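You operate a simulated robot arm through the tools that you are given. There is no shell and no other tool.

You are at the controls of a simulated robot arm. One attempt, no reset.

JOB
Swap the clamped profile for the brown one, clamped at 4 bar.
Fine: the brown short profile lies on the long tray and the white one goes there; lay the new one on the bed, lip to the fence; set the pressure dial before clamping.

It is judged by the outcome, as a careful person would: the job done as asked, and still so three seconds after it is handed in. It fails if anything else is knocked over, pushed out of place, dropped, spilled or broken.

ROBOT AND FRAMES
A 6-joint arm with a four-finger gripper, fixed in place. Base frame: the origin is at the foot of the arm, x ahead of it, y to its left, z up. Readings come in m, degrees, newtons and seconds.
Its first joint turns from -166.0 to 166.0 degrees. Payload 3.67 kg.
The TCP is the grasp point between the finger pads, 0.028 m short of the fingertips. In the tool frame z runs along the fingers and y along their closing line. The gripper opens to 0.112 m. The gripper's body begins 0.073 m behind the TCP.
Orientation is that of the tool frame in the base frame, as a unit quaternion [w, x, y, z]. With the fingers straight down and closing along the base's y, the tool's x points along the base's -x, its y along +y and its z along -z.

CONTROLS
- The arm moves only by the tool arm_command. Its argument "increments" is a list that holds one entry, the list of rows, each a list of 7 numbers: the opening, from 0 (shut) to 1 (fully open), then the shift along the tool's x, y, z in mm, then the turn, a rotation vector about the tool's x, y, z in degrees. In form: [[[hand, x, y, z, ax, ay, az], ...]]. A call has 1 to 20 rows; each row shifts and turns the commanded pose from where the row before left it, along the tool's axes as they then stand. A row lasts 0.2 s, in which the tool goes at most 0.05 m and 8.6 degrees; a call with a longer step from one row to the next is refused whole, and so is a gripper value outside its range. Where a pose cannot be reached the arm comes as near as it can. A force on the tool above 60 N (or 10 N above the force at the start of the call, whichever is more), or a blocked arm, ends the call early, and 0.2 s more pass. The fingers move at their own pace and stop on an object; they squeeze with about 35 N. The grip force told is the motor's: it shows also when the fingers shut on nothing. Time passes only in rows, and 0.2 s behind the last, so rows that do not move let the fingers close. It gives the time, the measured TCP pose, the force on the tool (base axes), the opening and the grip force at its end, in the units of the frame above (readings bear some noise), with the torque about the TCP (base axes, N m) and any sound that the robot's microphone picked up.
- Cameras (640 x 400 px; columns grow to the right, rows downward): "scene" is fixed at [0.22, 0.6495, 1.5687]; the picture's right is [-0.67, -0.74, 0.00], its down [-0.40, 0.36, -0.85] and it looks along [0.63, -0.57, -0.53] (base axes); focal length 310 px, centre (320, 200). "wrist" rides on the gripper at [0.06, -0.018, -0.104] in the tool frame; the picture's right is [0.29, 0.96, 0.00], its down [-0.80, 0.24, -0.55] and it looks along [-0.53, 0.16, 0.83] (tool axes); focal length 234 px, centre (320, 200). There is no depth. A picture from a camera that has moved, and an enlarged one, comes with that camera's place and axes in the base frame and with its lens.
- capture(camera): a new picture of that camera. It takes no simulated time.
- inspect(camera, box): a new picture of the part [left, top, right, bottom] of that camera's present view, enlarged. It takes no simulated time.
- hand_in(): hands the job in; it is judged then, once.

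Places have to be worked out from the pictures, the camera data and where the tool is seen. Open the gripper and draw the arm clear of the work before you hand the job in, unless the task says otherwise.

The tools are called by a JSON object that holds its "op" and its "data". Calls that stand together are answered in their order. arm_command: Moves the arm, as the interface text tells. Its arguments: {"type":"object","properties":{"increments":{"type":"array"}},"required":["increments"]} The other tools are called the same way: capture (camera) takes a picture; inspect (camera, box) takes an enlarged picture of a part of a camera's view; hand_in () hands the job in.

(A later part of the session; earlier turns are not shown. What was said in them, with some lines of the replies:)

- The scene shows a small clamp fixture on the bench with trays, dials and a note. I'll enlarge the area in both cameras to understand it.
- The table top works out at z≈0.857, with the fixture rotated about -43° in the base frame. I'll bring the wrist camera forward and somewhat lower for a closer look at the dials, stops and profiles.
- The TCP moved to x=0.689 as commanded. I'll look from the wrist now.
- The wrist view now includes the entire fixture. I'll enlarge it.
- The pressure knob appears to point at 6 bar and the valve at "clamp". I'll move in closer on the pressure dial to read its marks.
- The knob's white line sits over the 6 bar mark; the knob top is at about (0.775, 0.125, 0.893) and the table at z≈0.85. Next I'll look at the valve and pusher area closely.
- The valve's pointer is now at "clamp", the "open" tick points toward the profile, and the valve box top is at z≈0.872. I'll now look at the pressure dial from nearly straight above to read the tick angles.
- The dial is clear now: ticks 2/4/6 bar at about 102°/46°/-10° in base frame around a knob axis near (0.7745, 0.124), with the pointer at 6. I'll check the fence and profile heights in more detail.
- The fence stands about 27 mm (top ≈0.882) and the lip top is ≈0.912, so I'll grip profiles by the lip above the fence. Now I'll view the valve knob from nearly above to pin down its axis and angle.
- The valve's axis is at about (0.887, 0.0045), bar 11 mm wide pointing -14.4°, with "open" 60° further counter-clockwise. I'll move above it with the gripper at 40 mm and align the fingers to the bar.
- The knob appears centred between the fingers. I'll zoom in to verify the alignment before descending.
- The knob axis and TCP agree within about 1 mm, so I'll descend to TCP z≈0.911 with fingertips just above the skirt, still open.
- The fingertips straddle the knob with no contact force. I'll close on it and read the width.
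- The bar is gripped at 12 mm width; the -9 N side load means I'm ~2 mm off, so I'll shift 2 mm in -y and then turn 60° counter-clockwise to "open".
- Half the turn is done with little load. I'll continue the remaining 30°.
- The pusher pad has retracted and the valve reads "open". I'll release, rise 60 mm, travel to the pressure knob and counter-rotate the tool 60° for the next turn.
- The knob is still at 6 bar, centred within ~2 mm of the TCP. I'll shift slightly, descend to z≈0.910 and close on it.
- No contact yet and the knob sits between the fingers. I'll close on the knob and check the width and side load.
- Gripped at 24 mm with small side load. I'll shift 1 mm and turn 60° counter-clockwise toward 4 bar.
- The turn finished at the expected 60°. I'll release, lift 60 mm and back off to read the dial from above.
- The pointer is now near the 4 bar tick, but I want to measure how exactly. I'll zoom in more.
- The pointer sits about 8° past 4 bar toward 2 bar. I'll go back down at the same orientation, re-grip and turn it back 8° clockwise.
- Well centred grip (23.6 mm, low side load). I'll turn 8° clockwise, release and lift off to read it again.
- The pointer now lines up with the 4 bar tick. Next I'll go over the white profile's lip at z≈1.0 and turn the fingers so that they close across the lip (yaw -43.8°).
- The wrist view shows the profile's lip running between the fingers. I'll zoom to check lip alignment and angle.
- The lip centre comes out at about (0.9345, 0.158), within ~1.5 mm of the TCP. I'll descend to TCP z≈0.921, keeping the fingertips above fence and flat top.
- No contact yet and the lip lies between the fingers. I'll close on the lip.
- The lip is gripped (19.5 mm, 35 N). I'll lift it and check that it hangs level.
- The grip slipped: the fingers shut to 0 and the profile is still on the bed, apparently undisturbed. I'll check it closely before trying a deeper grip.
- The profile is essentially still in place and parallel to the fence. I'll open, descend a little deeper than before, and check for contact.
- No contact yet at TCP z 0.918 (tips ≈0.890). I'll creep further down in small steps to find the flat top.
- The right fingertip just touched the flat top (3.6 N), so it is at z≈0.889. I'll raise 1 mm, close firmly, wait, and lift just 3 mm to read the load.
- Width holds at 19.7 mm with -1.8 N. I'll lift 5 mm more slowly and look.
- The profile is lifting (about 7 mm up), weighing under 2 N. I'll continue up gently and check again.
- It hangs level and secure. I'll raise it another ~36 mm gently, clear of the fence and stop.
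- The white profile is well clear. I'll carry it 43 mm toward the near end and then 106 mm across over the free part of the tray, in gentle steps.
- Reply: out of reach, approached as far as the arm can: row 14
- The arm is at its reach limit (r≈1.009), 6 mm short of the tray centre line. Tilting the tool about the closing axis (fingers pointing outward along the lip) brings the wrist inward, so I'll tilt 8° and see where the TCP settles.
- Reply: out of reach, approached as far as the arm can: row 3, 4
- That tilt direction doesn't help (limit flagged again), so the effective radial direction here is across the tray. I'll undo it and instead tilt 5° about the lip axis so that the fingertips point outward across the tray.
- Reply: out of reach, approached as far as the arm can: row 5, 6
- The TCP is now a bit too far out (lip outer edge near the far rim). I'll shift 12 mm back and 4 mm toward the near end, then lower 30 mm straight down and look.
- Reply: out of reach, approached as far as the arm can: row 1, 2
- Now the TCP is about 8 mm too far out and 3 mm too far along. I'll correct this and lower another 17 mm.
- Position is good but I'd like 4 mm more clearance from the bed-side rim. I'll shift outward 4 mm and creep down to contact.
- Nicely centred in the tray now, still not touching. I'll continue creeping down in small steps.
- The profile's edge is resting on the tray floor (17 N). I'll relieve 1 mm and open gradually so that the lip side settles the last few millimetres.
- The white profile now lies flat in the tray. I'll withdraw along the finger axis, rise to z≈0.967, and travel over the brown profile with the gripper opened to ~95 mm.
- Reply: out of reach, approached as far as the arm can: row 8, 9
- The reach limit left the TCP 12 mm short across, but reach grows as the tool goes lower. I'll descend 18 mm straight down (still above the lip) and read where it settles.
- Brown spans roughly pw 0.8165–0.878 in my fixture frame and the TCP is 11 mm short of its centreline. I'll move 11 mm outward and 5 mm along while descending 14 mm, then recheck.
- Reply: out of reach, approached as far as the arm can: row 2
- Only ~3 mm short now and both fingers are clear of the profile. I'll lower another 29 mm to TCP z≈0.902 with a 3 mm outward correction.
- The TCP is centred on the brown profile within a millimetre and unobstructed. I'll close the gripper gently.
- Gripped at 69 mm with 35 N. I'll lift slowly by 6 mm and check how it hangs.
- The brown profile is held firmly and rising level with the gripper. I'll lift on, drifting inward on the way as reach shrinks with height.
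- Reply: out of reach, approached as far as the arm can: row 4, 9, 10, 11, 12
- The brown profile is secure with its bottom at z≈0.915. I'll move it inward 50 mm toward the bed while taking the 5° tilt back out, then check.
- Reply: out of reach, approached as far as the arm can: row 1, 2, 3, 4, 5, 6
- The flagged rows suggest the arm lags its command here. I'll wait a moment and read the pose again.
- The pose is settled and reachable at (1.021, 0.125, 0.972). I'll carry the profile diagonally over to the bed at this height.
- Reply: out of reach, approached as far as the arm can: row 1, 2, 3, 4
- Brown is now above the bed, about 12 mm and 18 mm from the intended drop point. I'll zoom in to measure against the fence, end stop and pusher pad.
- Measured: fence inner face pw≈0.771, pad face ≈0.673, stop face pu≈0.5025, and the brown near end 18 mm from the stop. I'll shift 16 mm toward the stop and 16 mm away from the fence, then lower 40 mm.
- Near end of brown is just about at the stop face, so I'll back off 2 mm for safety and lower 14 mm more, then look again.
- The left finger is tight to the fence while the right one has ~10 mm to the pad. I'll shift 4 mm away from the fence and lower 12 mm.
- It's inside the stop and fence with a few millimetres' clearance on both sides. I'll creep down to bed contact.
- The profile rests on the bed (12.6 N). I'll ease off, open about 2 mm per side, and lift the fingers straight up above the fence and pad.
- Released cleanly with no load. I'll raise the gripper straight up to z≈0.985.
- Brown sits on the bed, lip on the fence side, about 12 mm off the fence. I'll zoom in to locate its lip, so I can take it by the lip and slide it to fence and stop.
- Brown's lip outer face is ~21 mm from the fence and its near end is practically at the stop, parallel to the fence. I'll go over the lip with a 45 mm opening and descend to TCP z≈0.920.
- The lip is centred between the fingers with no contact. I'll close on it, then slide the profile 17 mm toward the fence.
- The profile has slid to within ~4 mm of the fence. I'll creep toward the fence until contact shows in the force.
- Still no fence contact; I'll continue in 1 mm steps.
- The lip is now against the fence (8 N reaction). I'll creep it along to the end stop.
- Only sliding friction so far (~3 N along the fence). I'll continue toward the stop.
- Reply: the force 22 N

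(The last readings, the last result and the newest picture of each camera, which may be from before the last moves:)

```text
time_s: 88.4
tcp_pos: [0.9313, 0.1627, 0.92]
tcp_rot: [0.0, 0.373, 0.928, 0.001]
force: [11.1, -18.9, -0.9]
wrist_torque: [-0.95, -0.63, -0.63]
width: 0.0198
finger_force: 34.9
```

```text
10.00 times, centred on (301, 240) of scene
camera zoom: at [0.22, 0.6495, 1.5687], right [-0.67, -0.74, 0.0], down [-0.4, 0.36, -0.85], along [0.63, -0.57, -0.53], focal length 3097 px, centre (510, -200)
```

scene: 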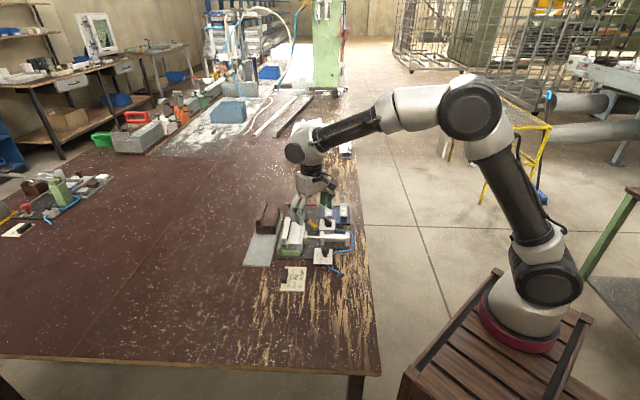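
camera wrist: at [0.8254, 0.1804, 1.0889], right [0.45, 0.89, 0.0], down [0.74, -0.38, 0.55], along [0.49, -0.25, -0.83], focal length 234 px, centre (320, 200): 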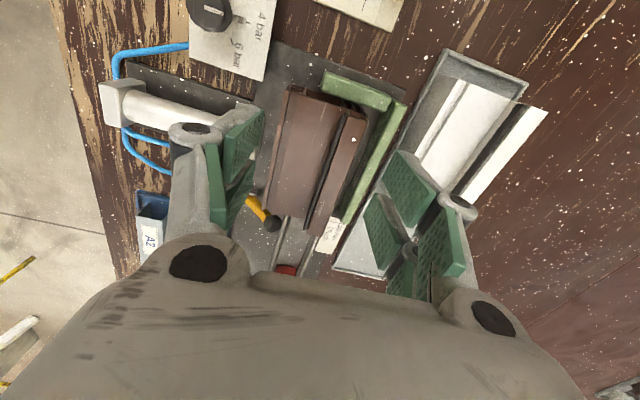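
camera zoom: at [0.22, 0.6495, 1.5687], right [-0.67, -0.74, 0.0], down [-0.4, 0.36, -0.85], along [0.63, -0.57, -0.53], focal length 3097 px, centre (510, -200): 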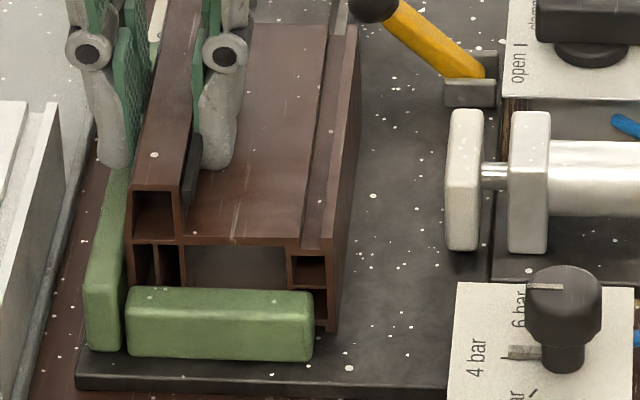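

The profile is now seated against both the stop (21 N) and the fence. I'll ease the load by 1.5 mm, open, and lift straight up.

{"op": "arm_command", "data": {"increments": [[[0, -1.5, -0.3, 0, 0, 0, 0], [0.2, 0, 0, 0, 0, 0, 0], [0.26, 0, 0, 0, 0, 0, 0], [0.36, 0, 0, 0, 0, 0, 0], [0.36, 0, 0, 0, 0, 0, 0], [0.36, 0, 0, -8, 0, 0, 0], [0.36, 0, 0, -15, 0, 0, 0], [0.36, 0, 0, -20, 0, 0, 0], [0.36, 0, 0, -20, 0, 0, 0]]]}}

{"op": "capture", "data": {"camera": "wrist"}}

{"op": "inspect", "data": {"camera": "wrist", "box": [220, 20, 400, 200]}}

{"op": "inspect", "data": {"camera": "scene", "box": [240, 190, 340, 280]}}

```text
time_s: 90.4
tcp_pos: [0.93, 0.1636, 0.9831]
tcp_rot: [-0.001, 0.374, 0.928, 0.0]
force: [-0.6, 0.0, -0.9]
wrist_torque: [0.02, 0.02, -0.03]
width: 0.0402
finger_force: 0.1
```

```text
taken
camera wrist: at [0.8769, 0.1925, 1.0873], right [0.45, 0.89, 0.0], down [0.74, -0.38, 0.55], along [0.49, -0.25, -0.83], focal length 234 px, centre (320, 200)
```

wrist: 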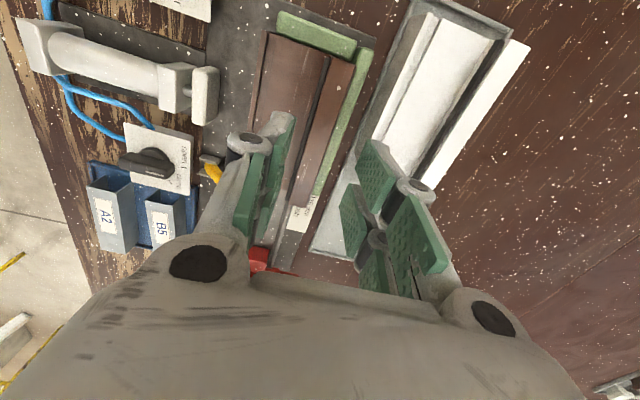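

```text
2.22 times, centred on (310, 110) of wrist
camera zoom: at [0.8769, 0.1925, 1.0873], right [0.45, 0.89, 0.0], down [0.74, -0.38, 0.55], along [0.49, -0.25, -0.83], focal length 520 px, centre (342, 400)
```

zoom: 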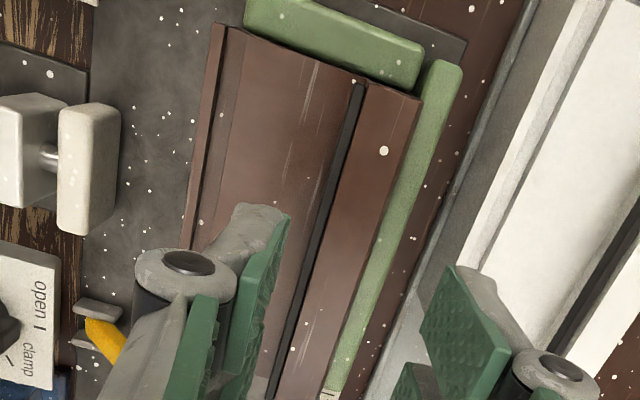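

```text
4.44 times, centred on (290, 235) of scene
camera zoom: at [0.22, 0.6495, 1.5687], right [-0.67, -0.74, 0.0], down [-0.4, 0.36, -0.85], along [0.63, -0.57, -0.53], focal length 1376 px, centre (453, 44)
```

zoom: 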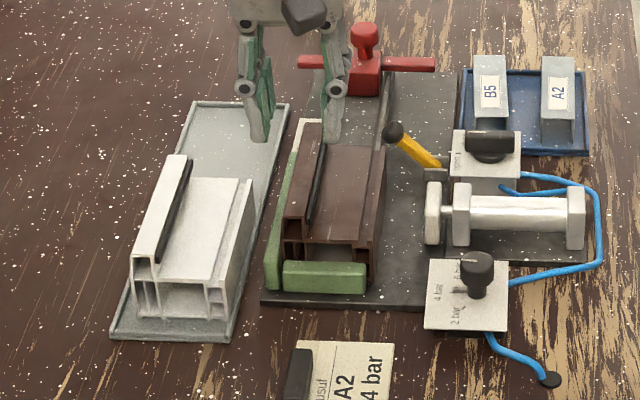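

Brown is seated lip to the fence. I'll now move over the valve knob at this safe height and rotate the tool 90° so that the fingers straddle the handle in its "open" position.

{"op": "arm_command", "data": {"increments": [[[0.36, -10, -18, 0, 0, 0, 0], [0.36, -17.4, -31.8, 0, 0, 0, 0], [0.36, -17.4, -31.8, 0, 0, 0, 0], [0.36, -17.4, -31.8, 0, 0, 0, 0], [0.36, -17.2, -31.6, 0, 0, 0, 0], [0.36, 0, 0, 0, 0, 0, -8.18], [0.36, 0, 0, 0, 0, 0, -8.18], [0.36, 0, 0, 0, 0, 0, -8.18], [0.36, 0, 0, 0, 0, 0, -8.18], [0.36, 0, 0, 0, 0, 0, -8.18], [0.36, 0, 0, 0, 0, 0, -8.18], [0.36, 0, 0, 0, 0, 0, -8.18], [0.36, 0, 0, 0, 0, 0, -8.18], [0.36, 0, 0, 0, 0, 0, -8.18], [0.36, 0, 0, 0, 0, 0, -8.18], [0.36, 0, 0, 0, 0, 0, -8.18], [0.36, 0, 0, 0, 0, 0, 0]]]}}

{"op": "inspect", "data": {"camera": "wrist", "box": [250, 60, 410, 200]}}

{"op": "inspect", "data": {"camera": "scene", "box": [276, 185, 356, 245]}}

```text
time_s: 94.0
tcp_pos: [0.8892, 0.0029, 0.9833]
tcp_rot: [0.0, -0.393, 0.919, 0.0]
force: [-0.4, -0.6, -0.5]
wrist_torque: [-0.02, -0.04, 0.03]
width: 0.0403
finger_force: 0.1
```

```text
2.86 times, centred on (330, 130) of wrist
camera zoom: at [0.8617, -0.0516, 1.0876], right [-0.89, 0.45, 0.0], down [0.38, 0.74, 0.55], along [0.25, 0.49, -0.83], focal length 669 px, centre (291, 400)
```

zoom: 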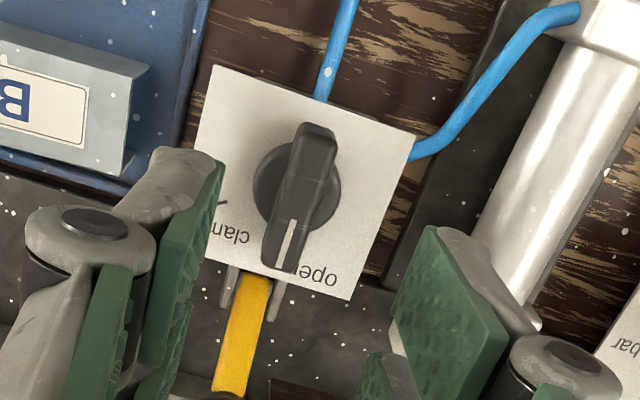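

```text
6.67 times, centred on (316, 215) of scene
camera zoom: at [0.22, 0.6495, 1.5687], right [-0.67, -0.74, 0.0], down [-0.4, 0.36, -0.85], along [0.63, -0.57, -0.53], focal length 2065 px, centre (347, 100)
```

zoom: 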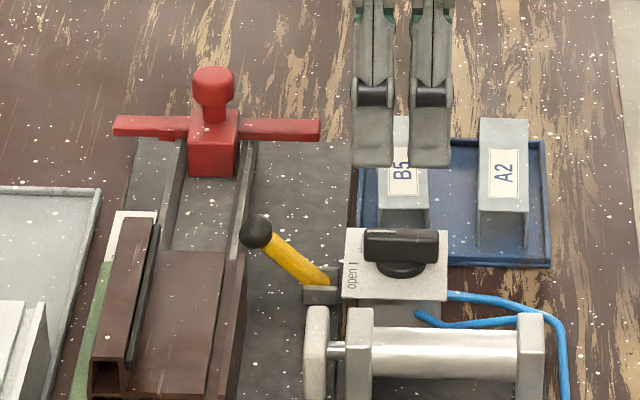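

The handle axis is at about (0.886, 0.002), 2–3 mm from the TCP. I'll correct it and descend to z≈0.911 around the handle.

{"op": "arm_command", "data": {"increments": [[[0.36, 1.9, 1.6, 18, 0, 0, 0], [0.36, 0, 0, 20, 0, 0, 0], [0.36, 0, 0, 18, 0, 0, 0], [0.36, 0, 0, 11, 0, 0, 0], [0.36, 0, 0, 5, 0, 0, 0], [0.36, 0, 0, 0, 0, 0, 0]]]}}

{"op": "inspect", "data": {"camera": "wrist", "box": [240, 80, 400, 240]}}

{"op": "inspect", "data": {"camera": "scene", "box": [296, 195, 356, 245]}}

```text
time_s: 95.4
tcp_pos: [0.8858, 0.0032, 0.9106]
tcp_rot: [0.0, -0.392, 0.92, 0.0]
force: [-0.4, -0.2, 1.4]
wrist_torque: [0.01, 0.01, 0.0]
width: 0.0405
finger_force: 0.0
```

```text
2.50 times, centred on (320, 160) of wrist
camera zoom: at [0.8589, -0.0523, 1.0155], right [-0.89, 0.45, 0.0], down [0.38, 0.74, 0.55], along [0.25, 0.49, -0.83], focal length 585 px, centre (320, 300)
```

zoom: 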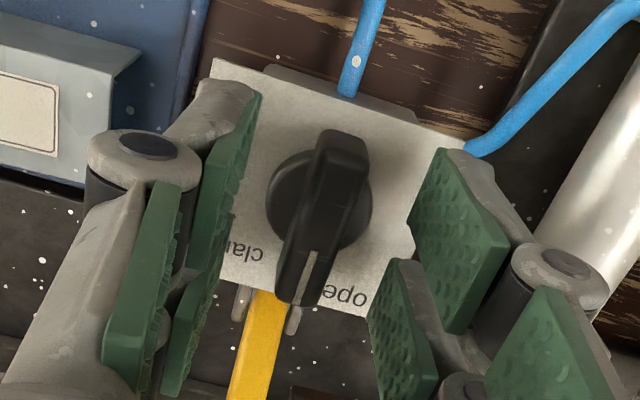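

```text
8.00 times, centred on (326, 220) of scene
camera zoom: at [0.22, 0.6495, 1.5687], right [-0.67, -0.74, 0.0], down [-0.4, 0.36, -0.85], along [0.63, -0.57, -0.53], focal length 2478 px, centre (272, 40)
```

zoom: 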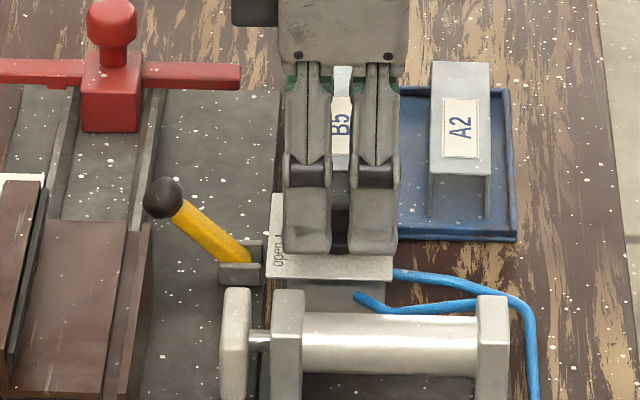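

The fingers straddle the handle. I'll close and check the grip before turning.

{"op": "arm_command", "data": {"increments": [[[0.2, 0, 0, 0, 0, 0, 0], [0.0, 0, 0, 0, 0, 0, 0], [0.0, 0, 0, 0, 0, 0, 0]]]}}

{"op": "inspect", "data": {"camera": "scene", "box": [315, 240, 340, 262]}}

```text
time_s: 96.2
tcp_pos: [0.8872, 0.002, 0.9126]
tcp_rot: [0.0, -0.392, 0.92, 0.0]
force: [-0.9, 0.3, -1.3]
wrist_torque: [0.19, -0.18, -0.98]
width: 0.0122
finger_force: 45.2
```

```text
16.00 times, centred on (328, 251) of scene
camera zoom: at [0.22, 0.6495, 1.5687], right [-0.67, -0.74, 0.0], down [-0.4, 0.36, -0.85], along [0.63, -0.57, -0.53], focal length 4955 px, centre (200, -616)
```

zoom: 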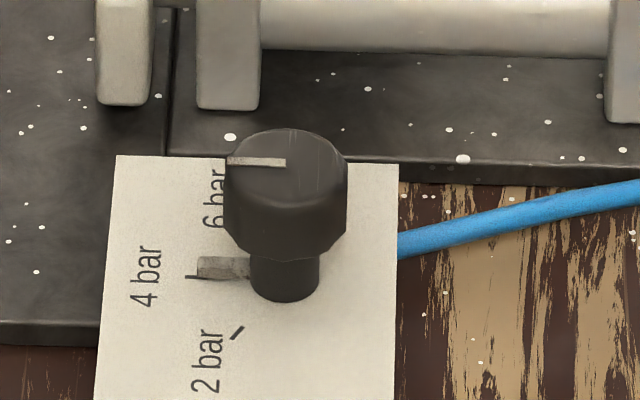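

The grip is good (12 mm) and the dial still reads 4 bar. I'll turn the valve 60° clockwise to "clamp".

{"op": "arm_command", "data": {"increments": [[[0, 0, 0, 0, 0, 0, 7.5], [0, 0, 0, 0, 0, 0, 7.5], [0, 0, 0, 0, 0, 0, 7.5], [0, 0, 0, 0, 0, 0, 7.5], [0, 0, 0, 0, 0, 0, 7.5], [0, 0, 0, 0, 0, 0, 7.5], [0, 0, 0, 0, 0, 0, 7.5], [0, 0, 0, 0, 0, 0, 7.5], [0, 0, 0, 0, 0, 0, 0], [0, 0, 0, 0, 0, 0, 0]]]}}

{"op": "inspect", "data": {"camera": "scene", "box": [270, 195, 350, 265]}}

{"op": "inspect", "data": {"camera": "wrist", "box": [240, 80, 400, 240]}}

```text
time_s: 98.4
tcp_pos: [0.8872, 0.0034, 0.9115]
tcp_rot: [0.0, 0.12, 0.993, 0.0]
force: [-5.8, 9.3, 6.0]
wrist_torque: [0.61, 1.4, 0.0]
width: 0.0121
finger_force: 44.3
```

```text
5.71 times, centred on (310, 230) of scene
camera zoom: at [0.22, 0.6495, 1.5687], right [-0.67, -0.74, 0.0], down [-0.4, 0.36, -0.85], along [0.63, -0.57, -0.53], focal length 1770 px, centre (377, 29)
```

zoom: 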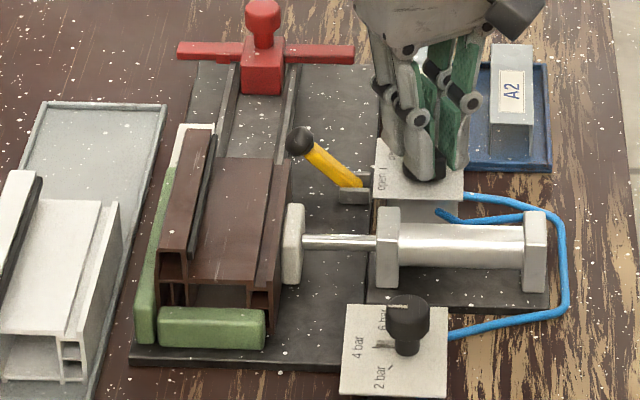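

```text
2.50 times, centred on (320, 160) of wrist
camera zoom: at [0.8246, 0.0013, 1.0155], right [-0.05, 1.0, 0.0], down [0.83, 0.04, 0.55], along [0.55, 0.03, -0.83], focal length 585 px, centre (320, 300)
```

zoom: 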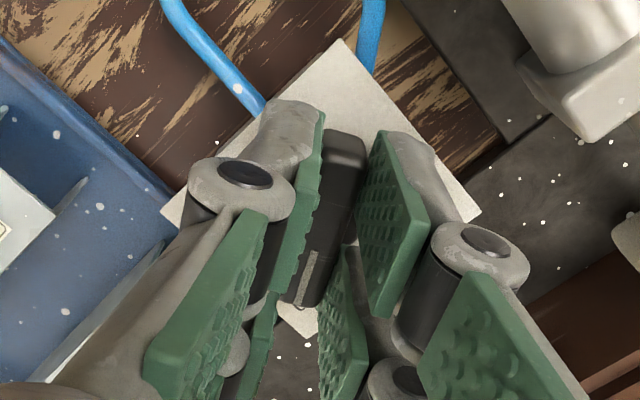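

The pusher has extended and clamps the brown profile against the fence. I'll release the handle and lift clear, then verify everything.

{"op": "arm_command", "data": {"increments": [[[0.2, 0, 0, 0, 0, 0, 0], [0.36, 0, 0, 0, 0, 0, 0], [0.36, 0, 0, 0, 0, 0, 0], [0.36, 0, 0, -10, 0, 0, 0], [0.36, 0, 0, -20, 0, 0, 0], [0.36, 0, 0, -25, 0, 0, 0], [0.36, 0, 0, -25, 0, 0, 0], [0.36, 0, 0, -25, 0, 0, 0]]]}}

{"op": "capture", "data": {"camera": "wrist"}}

{"op": "inspect", "data": {"camera": "wrist", "box": [250, 60, 410, 200]}}

{"op": "inspect", "data": {"camera": "scene", "box": [270, 195, 350, 265]}}

```text
time_s: 100.2
tcp_pos: [0.8877, 0.0037, 1.0165]
tcp_rot: [0.0, 0.12, 0.993, 0.0]
force: [0.8, 0.0, 0.3]
wrist_torque: [-0.03, 0.02, -0.03]
width: 0.0404
finger_force: 0.1
```

```text
taken
camera wrist: at [0.8261, 0.0001, 1.1205], right [-0.05, 1.0, 0.0], down [0.83, 0.04, 0.55], along [0.55, 0.03, -0.83], focal length 234 px, centre (320, 200)
```

wrist: 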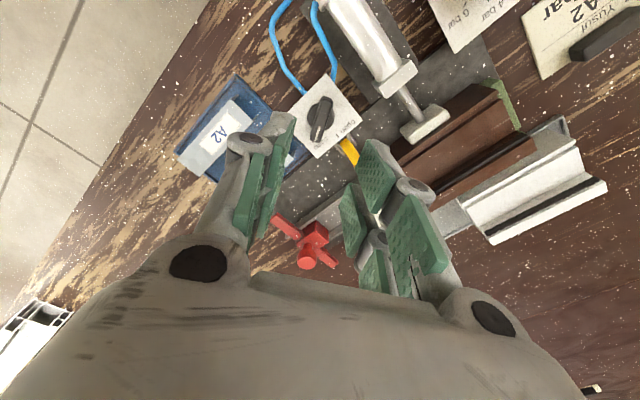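

```text
2.86 times, centred on (330, 130) of wrist
camera zoom: at [0.8261, 0.0001, 1.1205], right [-0.05, 1.0, 0.0], down [0.83, 0.04, 0.55], along [0.55, 0.03, -0.83], focal length 669 px, centre (291, 400)
```

zoom: 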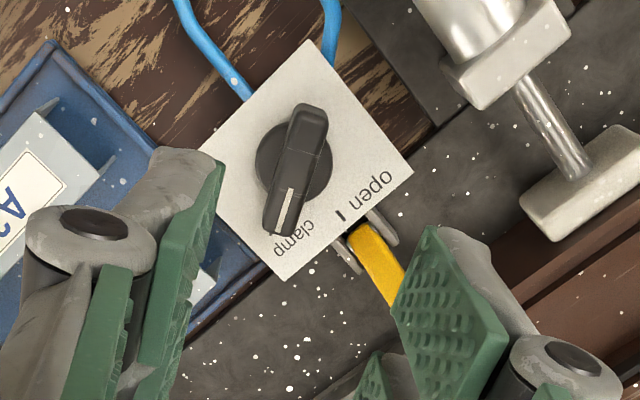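

```text
5.71 times, centred on (310, 230) of scene
camera zoom: at [0.22, 0.6495, 1.5687], right [-0.67, -0.74, 0.0], down [-0.4, 0.36, -0.85], along [0.63, -0.57, -0.53], focal length 1770 px, centre (377, 29)
```

zoom: 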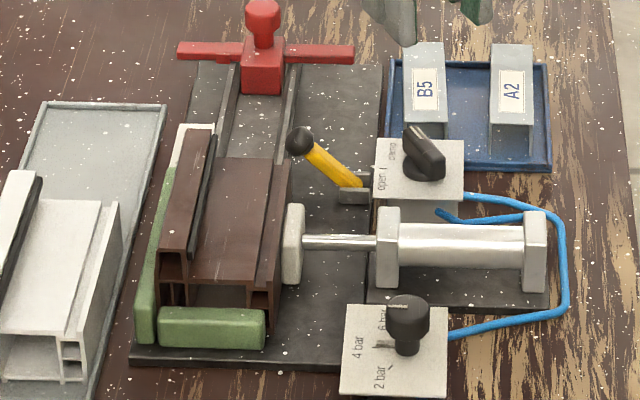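

The valve points to "clamp", the pad presses the brown profile and the dial reads 4 bar. I'll raise and draw the arm back clear with the gripper open.

{"op": "arm_command", "data": {"increments": [[[0.5, 0, 0, -30, 0, 0, 0], [0.7, 0, 0, -35, 0, 0, 0], [1, 0, 0, -35, 0, 0, 0], [1, 0, 0, -35, 0, 0, 0], [1, 35, 0, -20, 0, 0, 0], [1, 40, 0, 0, 0, 0, 0], [1, 40, 0, 0, 0, 0, 0], [1, 40, 0, 0, 0, 0, 0], [1, 40, 0, 0, 0, 0, 0], [1, 40, 0, 0, 0, 0, 0], [1, 40, 0, 0, 0, 0, 0], [1, 0, 0, 0, 0, 0, 0]]]}}

{"op": "capture", "data": {"camera": "scene"}}

{"op": "inspect", "data": {"camera": "scene", "box": [235, 185, 365, 300]}}

{"op": "inspect", "data": {"camera": "scene", "box": [276, 215, 326, 260]}}

{"op": "capture", "data": {"camera": "wrist"}}

```text
time_s: 102.8
tcp_pos: [0.6197, 0.0679, 1.1709]
tcp_rot: [0.0, 0.12, 0.993, 0.0]
force: [0.2, 1.1, -0.7]
wrist_torque: [0.01, 0.02, -0.02]
width: 0.1119
finger_force: 0.1
```

```text
taken
```

scene: 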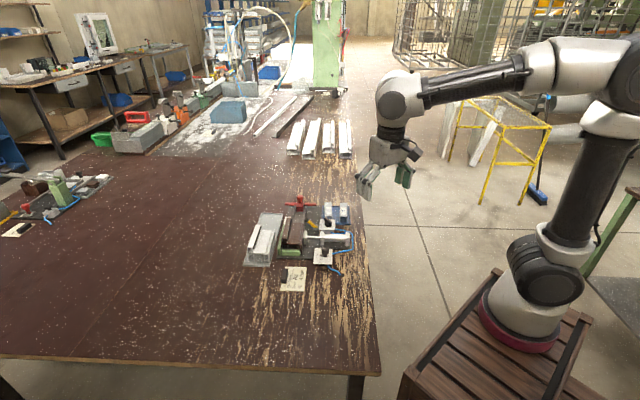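

```text
3.48 times, centred on (300, 242) of scene
camera zoom: at [0.22, 0.6495, 1.5687], right [-0.67, -0.74, 0.0], down [-0.4, 0.36, -0.85], along [0.63, -0.57, -0.53], focal length 1077 px, centre (390, 52)
```

zoom: 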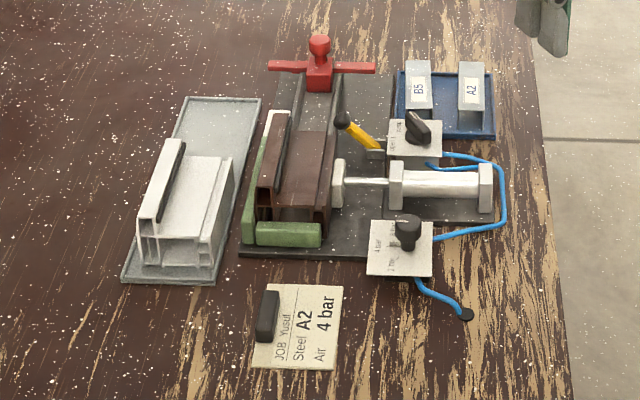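

```text
8.89 times, centred on (301, 238) of scene
camera zoom: at [0.22, 0.6495, 1.5687], right [-0.67, -0.74, 0.0], down [-0.4, 0.36, -0.85], along [0.63, -0.57, -0.53], focal length 2753 px, centre (489, -133)
```

zoom: 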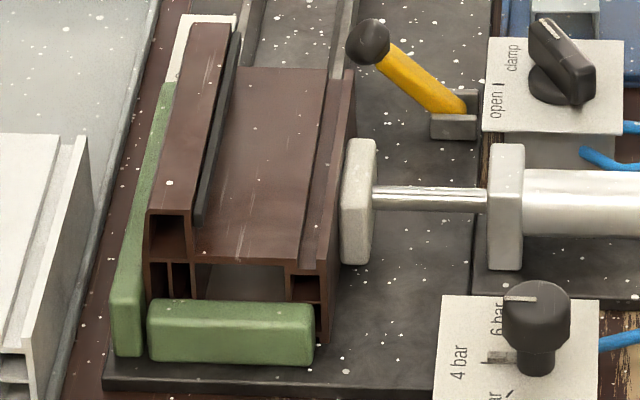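

```text
taken
camera wrist: at [0.5576, 0.0653, 1.2757], right [-0.05, 1.0, 0.0], down [0.83, 0.04, 0.55], along [0.55, 0.03, -0.83], focal length 234 px, centre (320, 200)
```

wrist: 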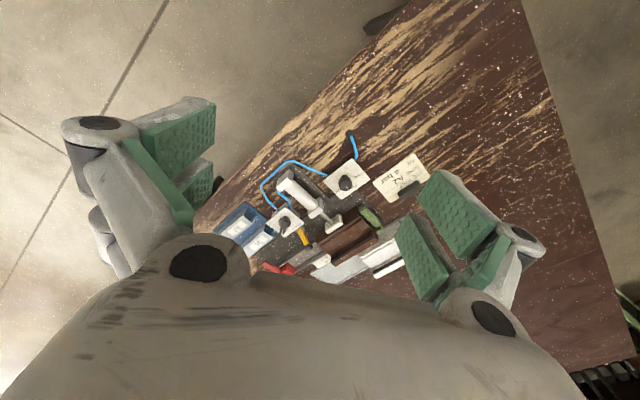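

All checks out: brown is clamped lip to fence and against the stop, the valve is at "clamp", and the dial is at 4 bar. White lies on the long tray, nothing else was disturbed, and the arm is clear with the gripper open. Handing in.

{"op": "hand_in", "data": {}}

```text
The job is handed in.
```

The brown profile is clamped on the bed at 4 bar, lip to the fence and up against the end stop. The white one is on the long tray. I've handed the job in; the result hasn't come back.

- **Pressure:** I set the dial from 6 bar to 4 bar before clamping. The first turn went about 8° past the 4 bar mark, so I re-gripped and corrected it. It still reads 4 bar.
- **White profile:** My first lift slipped off the lip just after it started. The profile stayed on the bed essentially where it was, and the second, deeper grip held. It was at the limit of the arm's reach over the tray, so I set it down slightly tilted and it settled the last few millimetres flat.
- **Brown profile:** I set it down about 20 mm short of the fence, then slid it until I felt contact with both the fence and the stop. After that I turned the valve to clamp, and the pad closed on it.
- **Everything else:** The last pictures show nothing else moved. The arm is back and clear with the gripper open.

The job card also lists "Steel A2". You didn't ask for it, so I left the steels alone.
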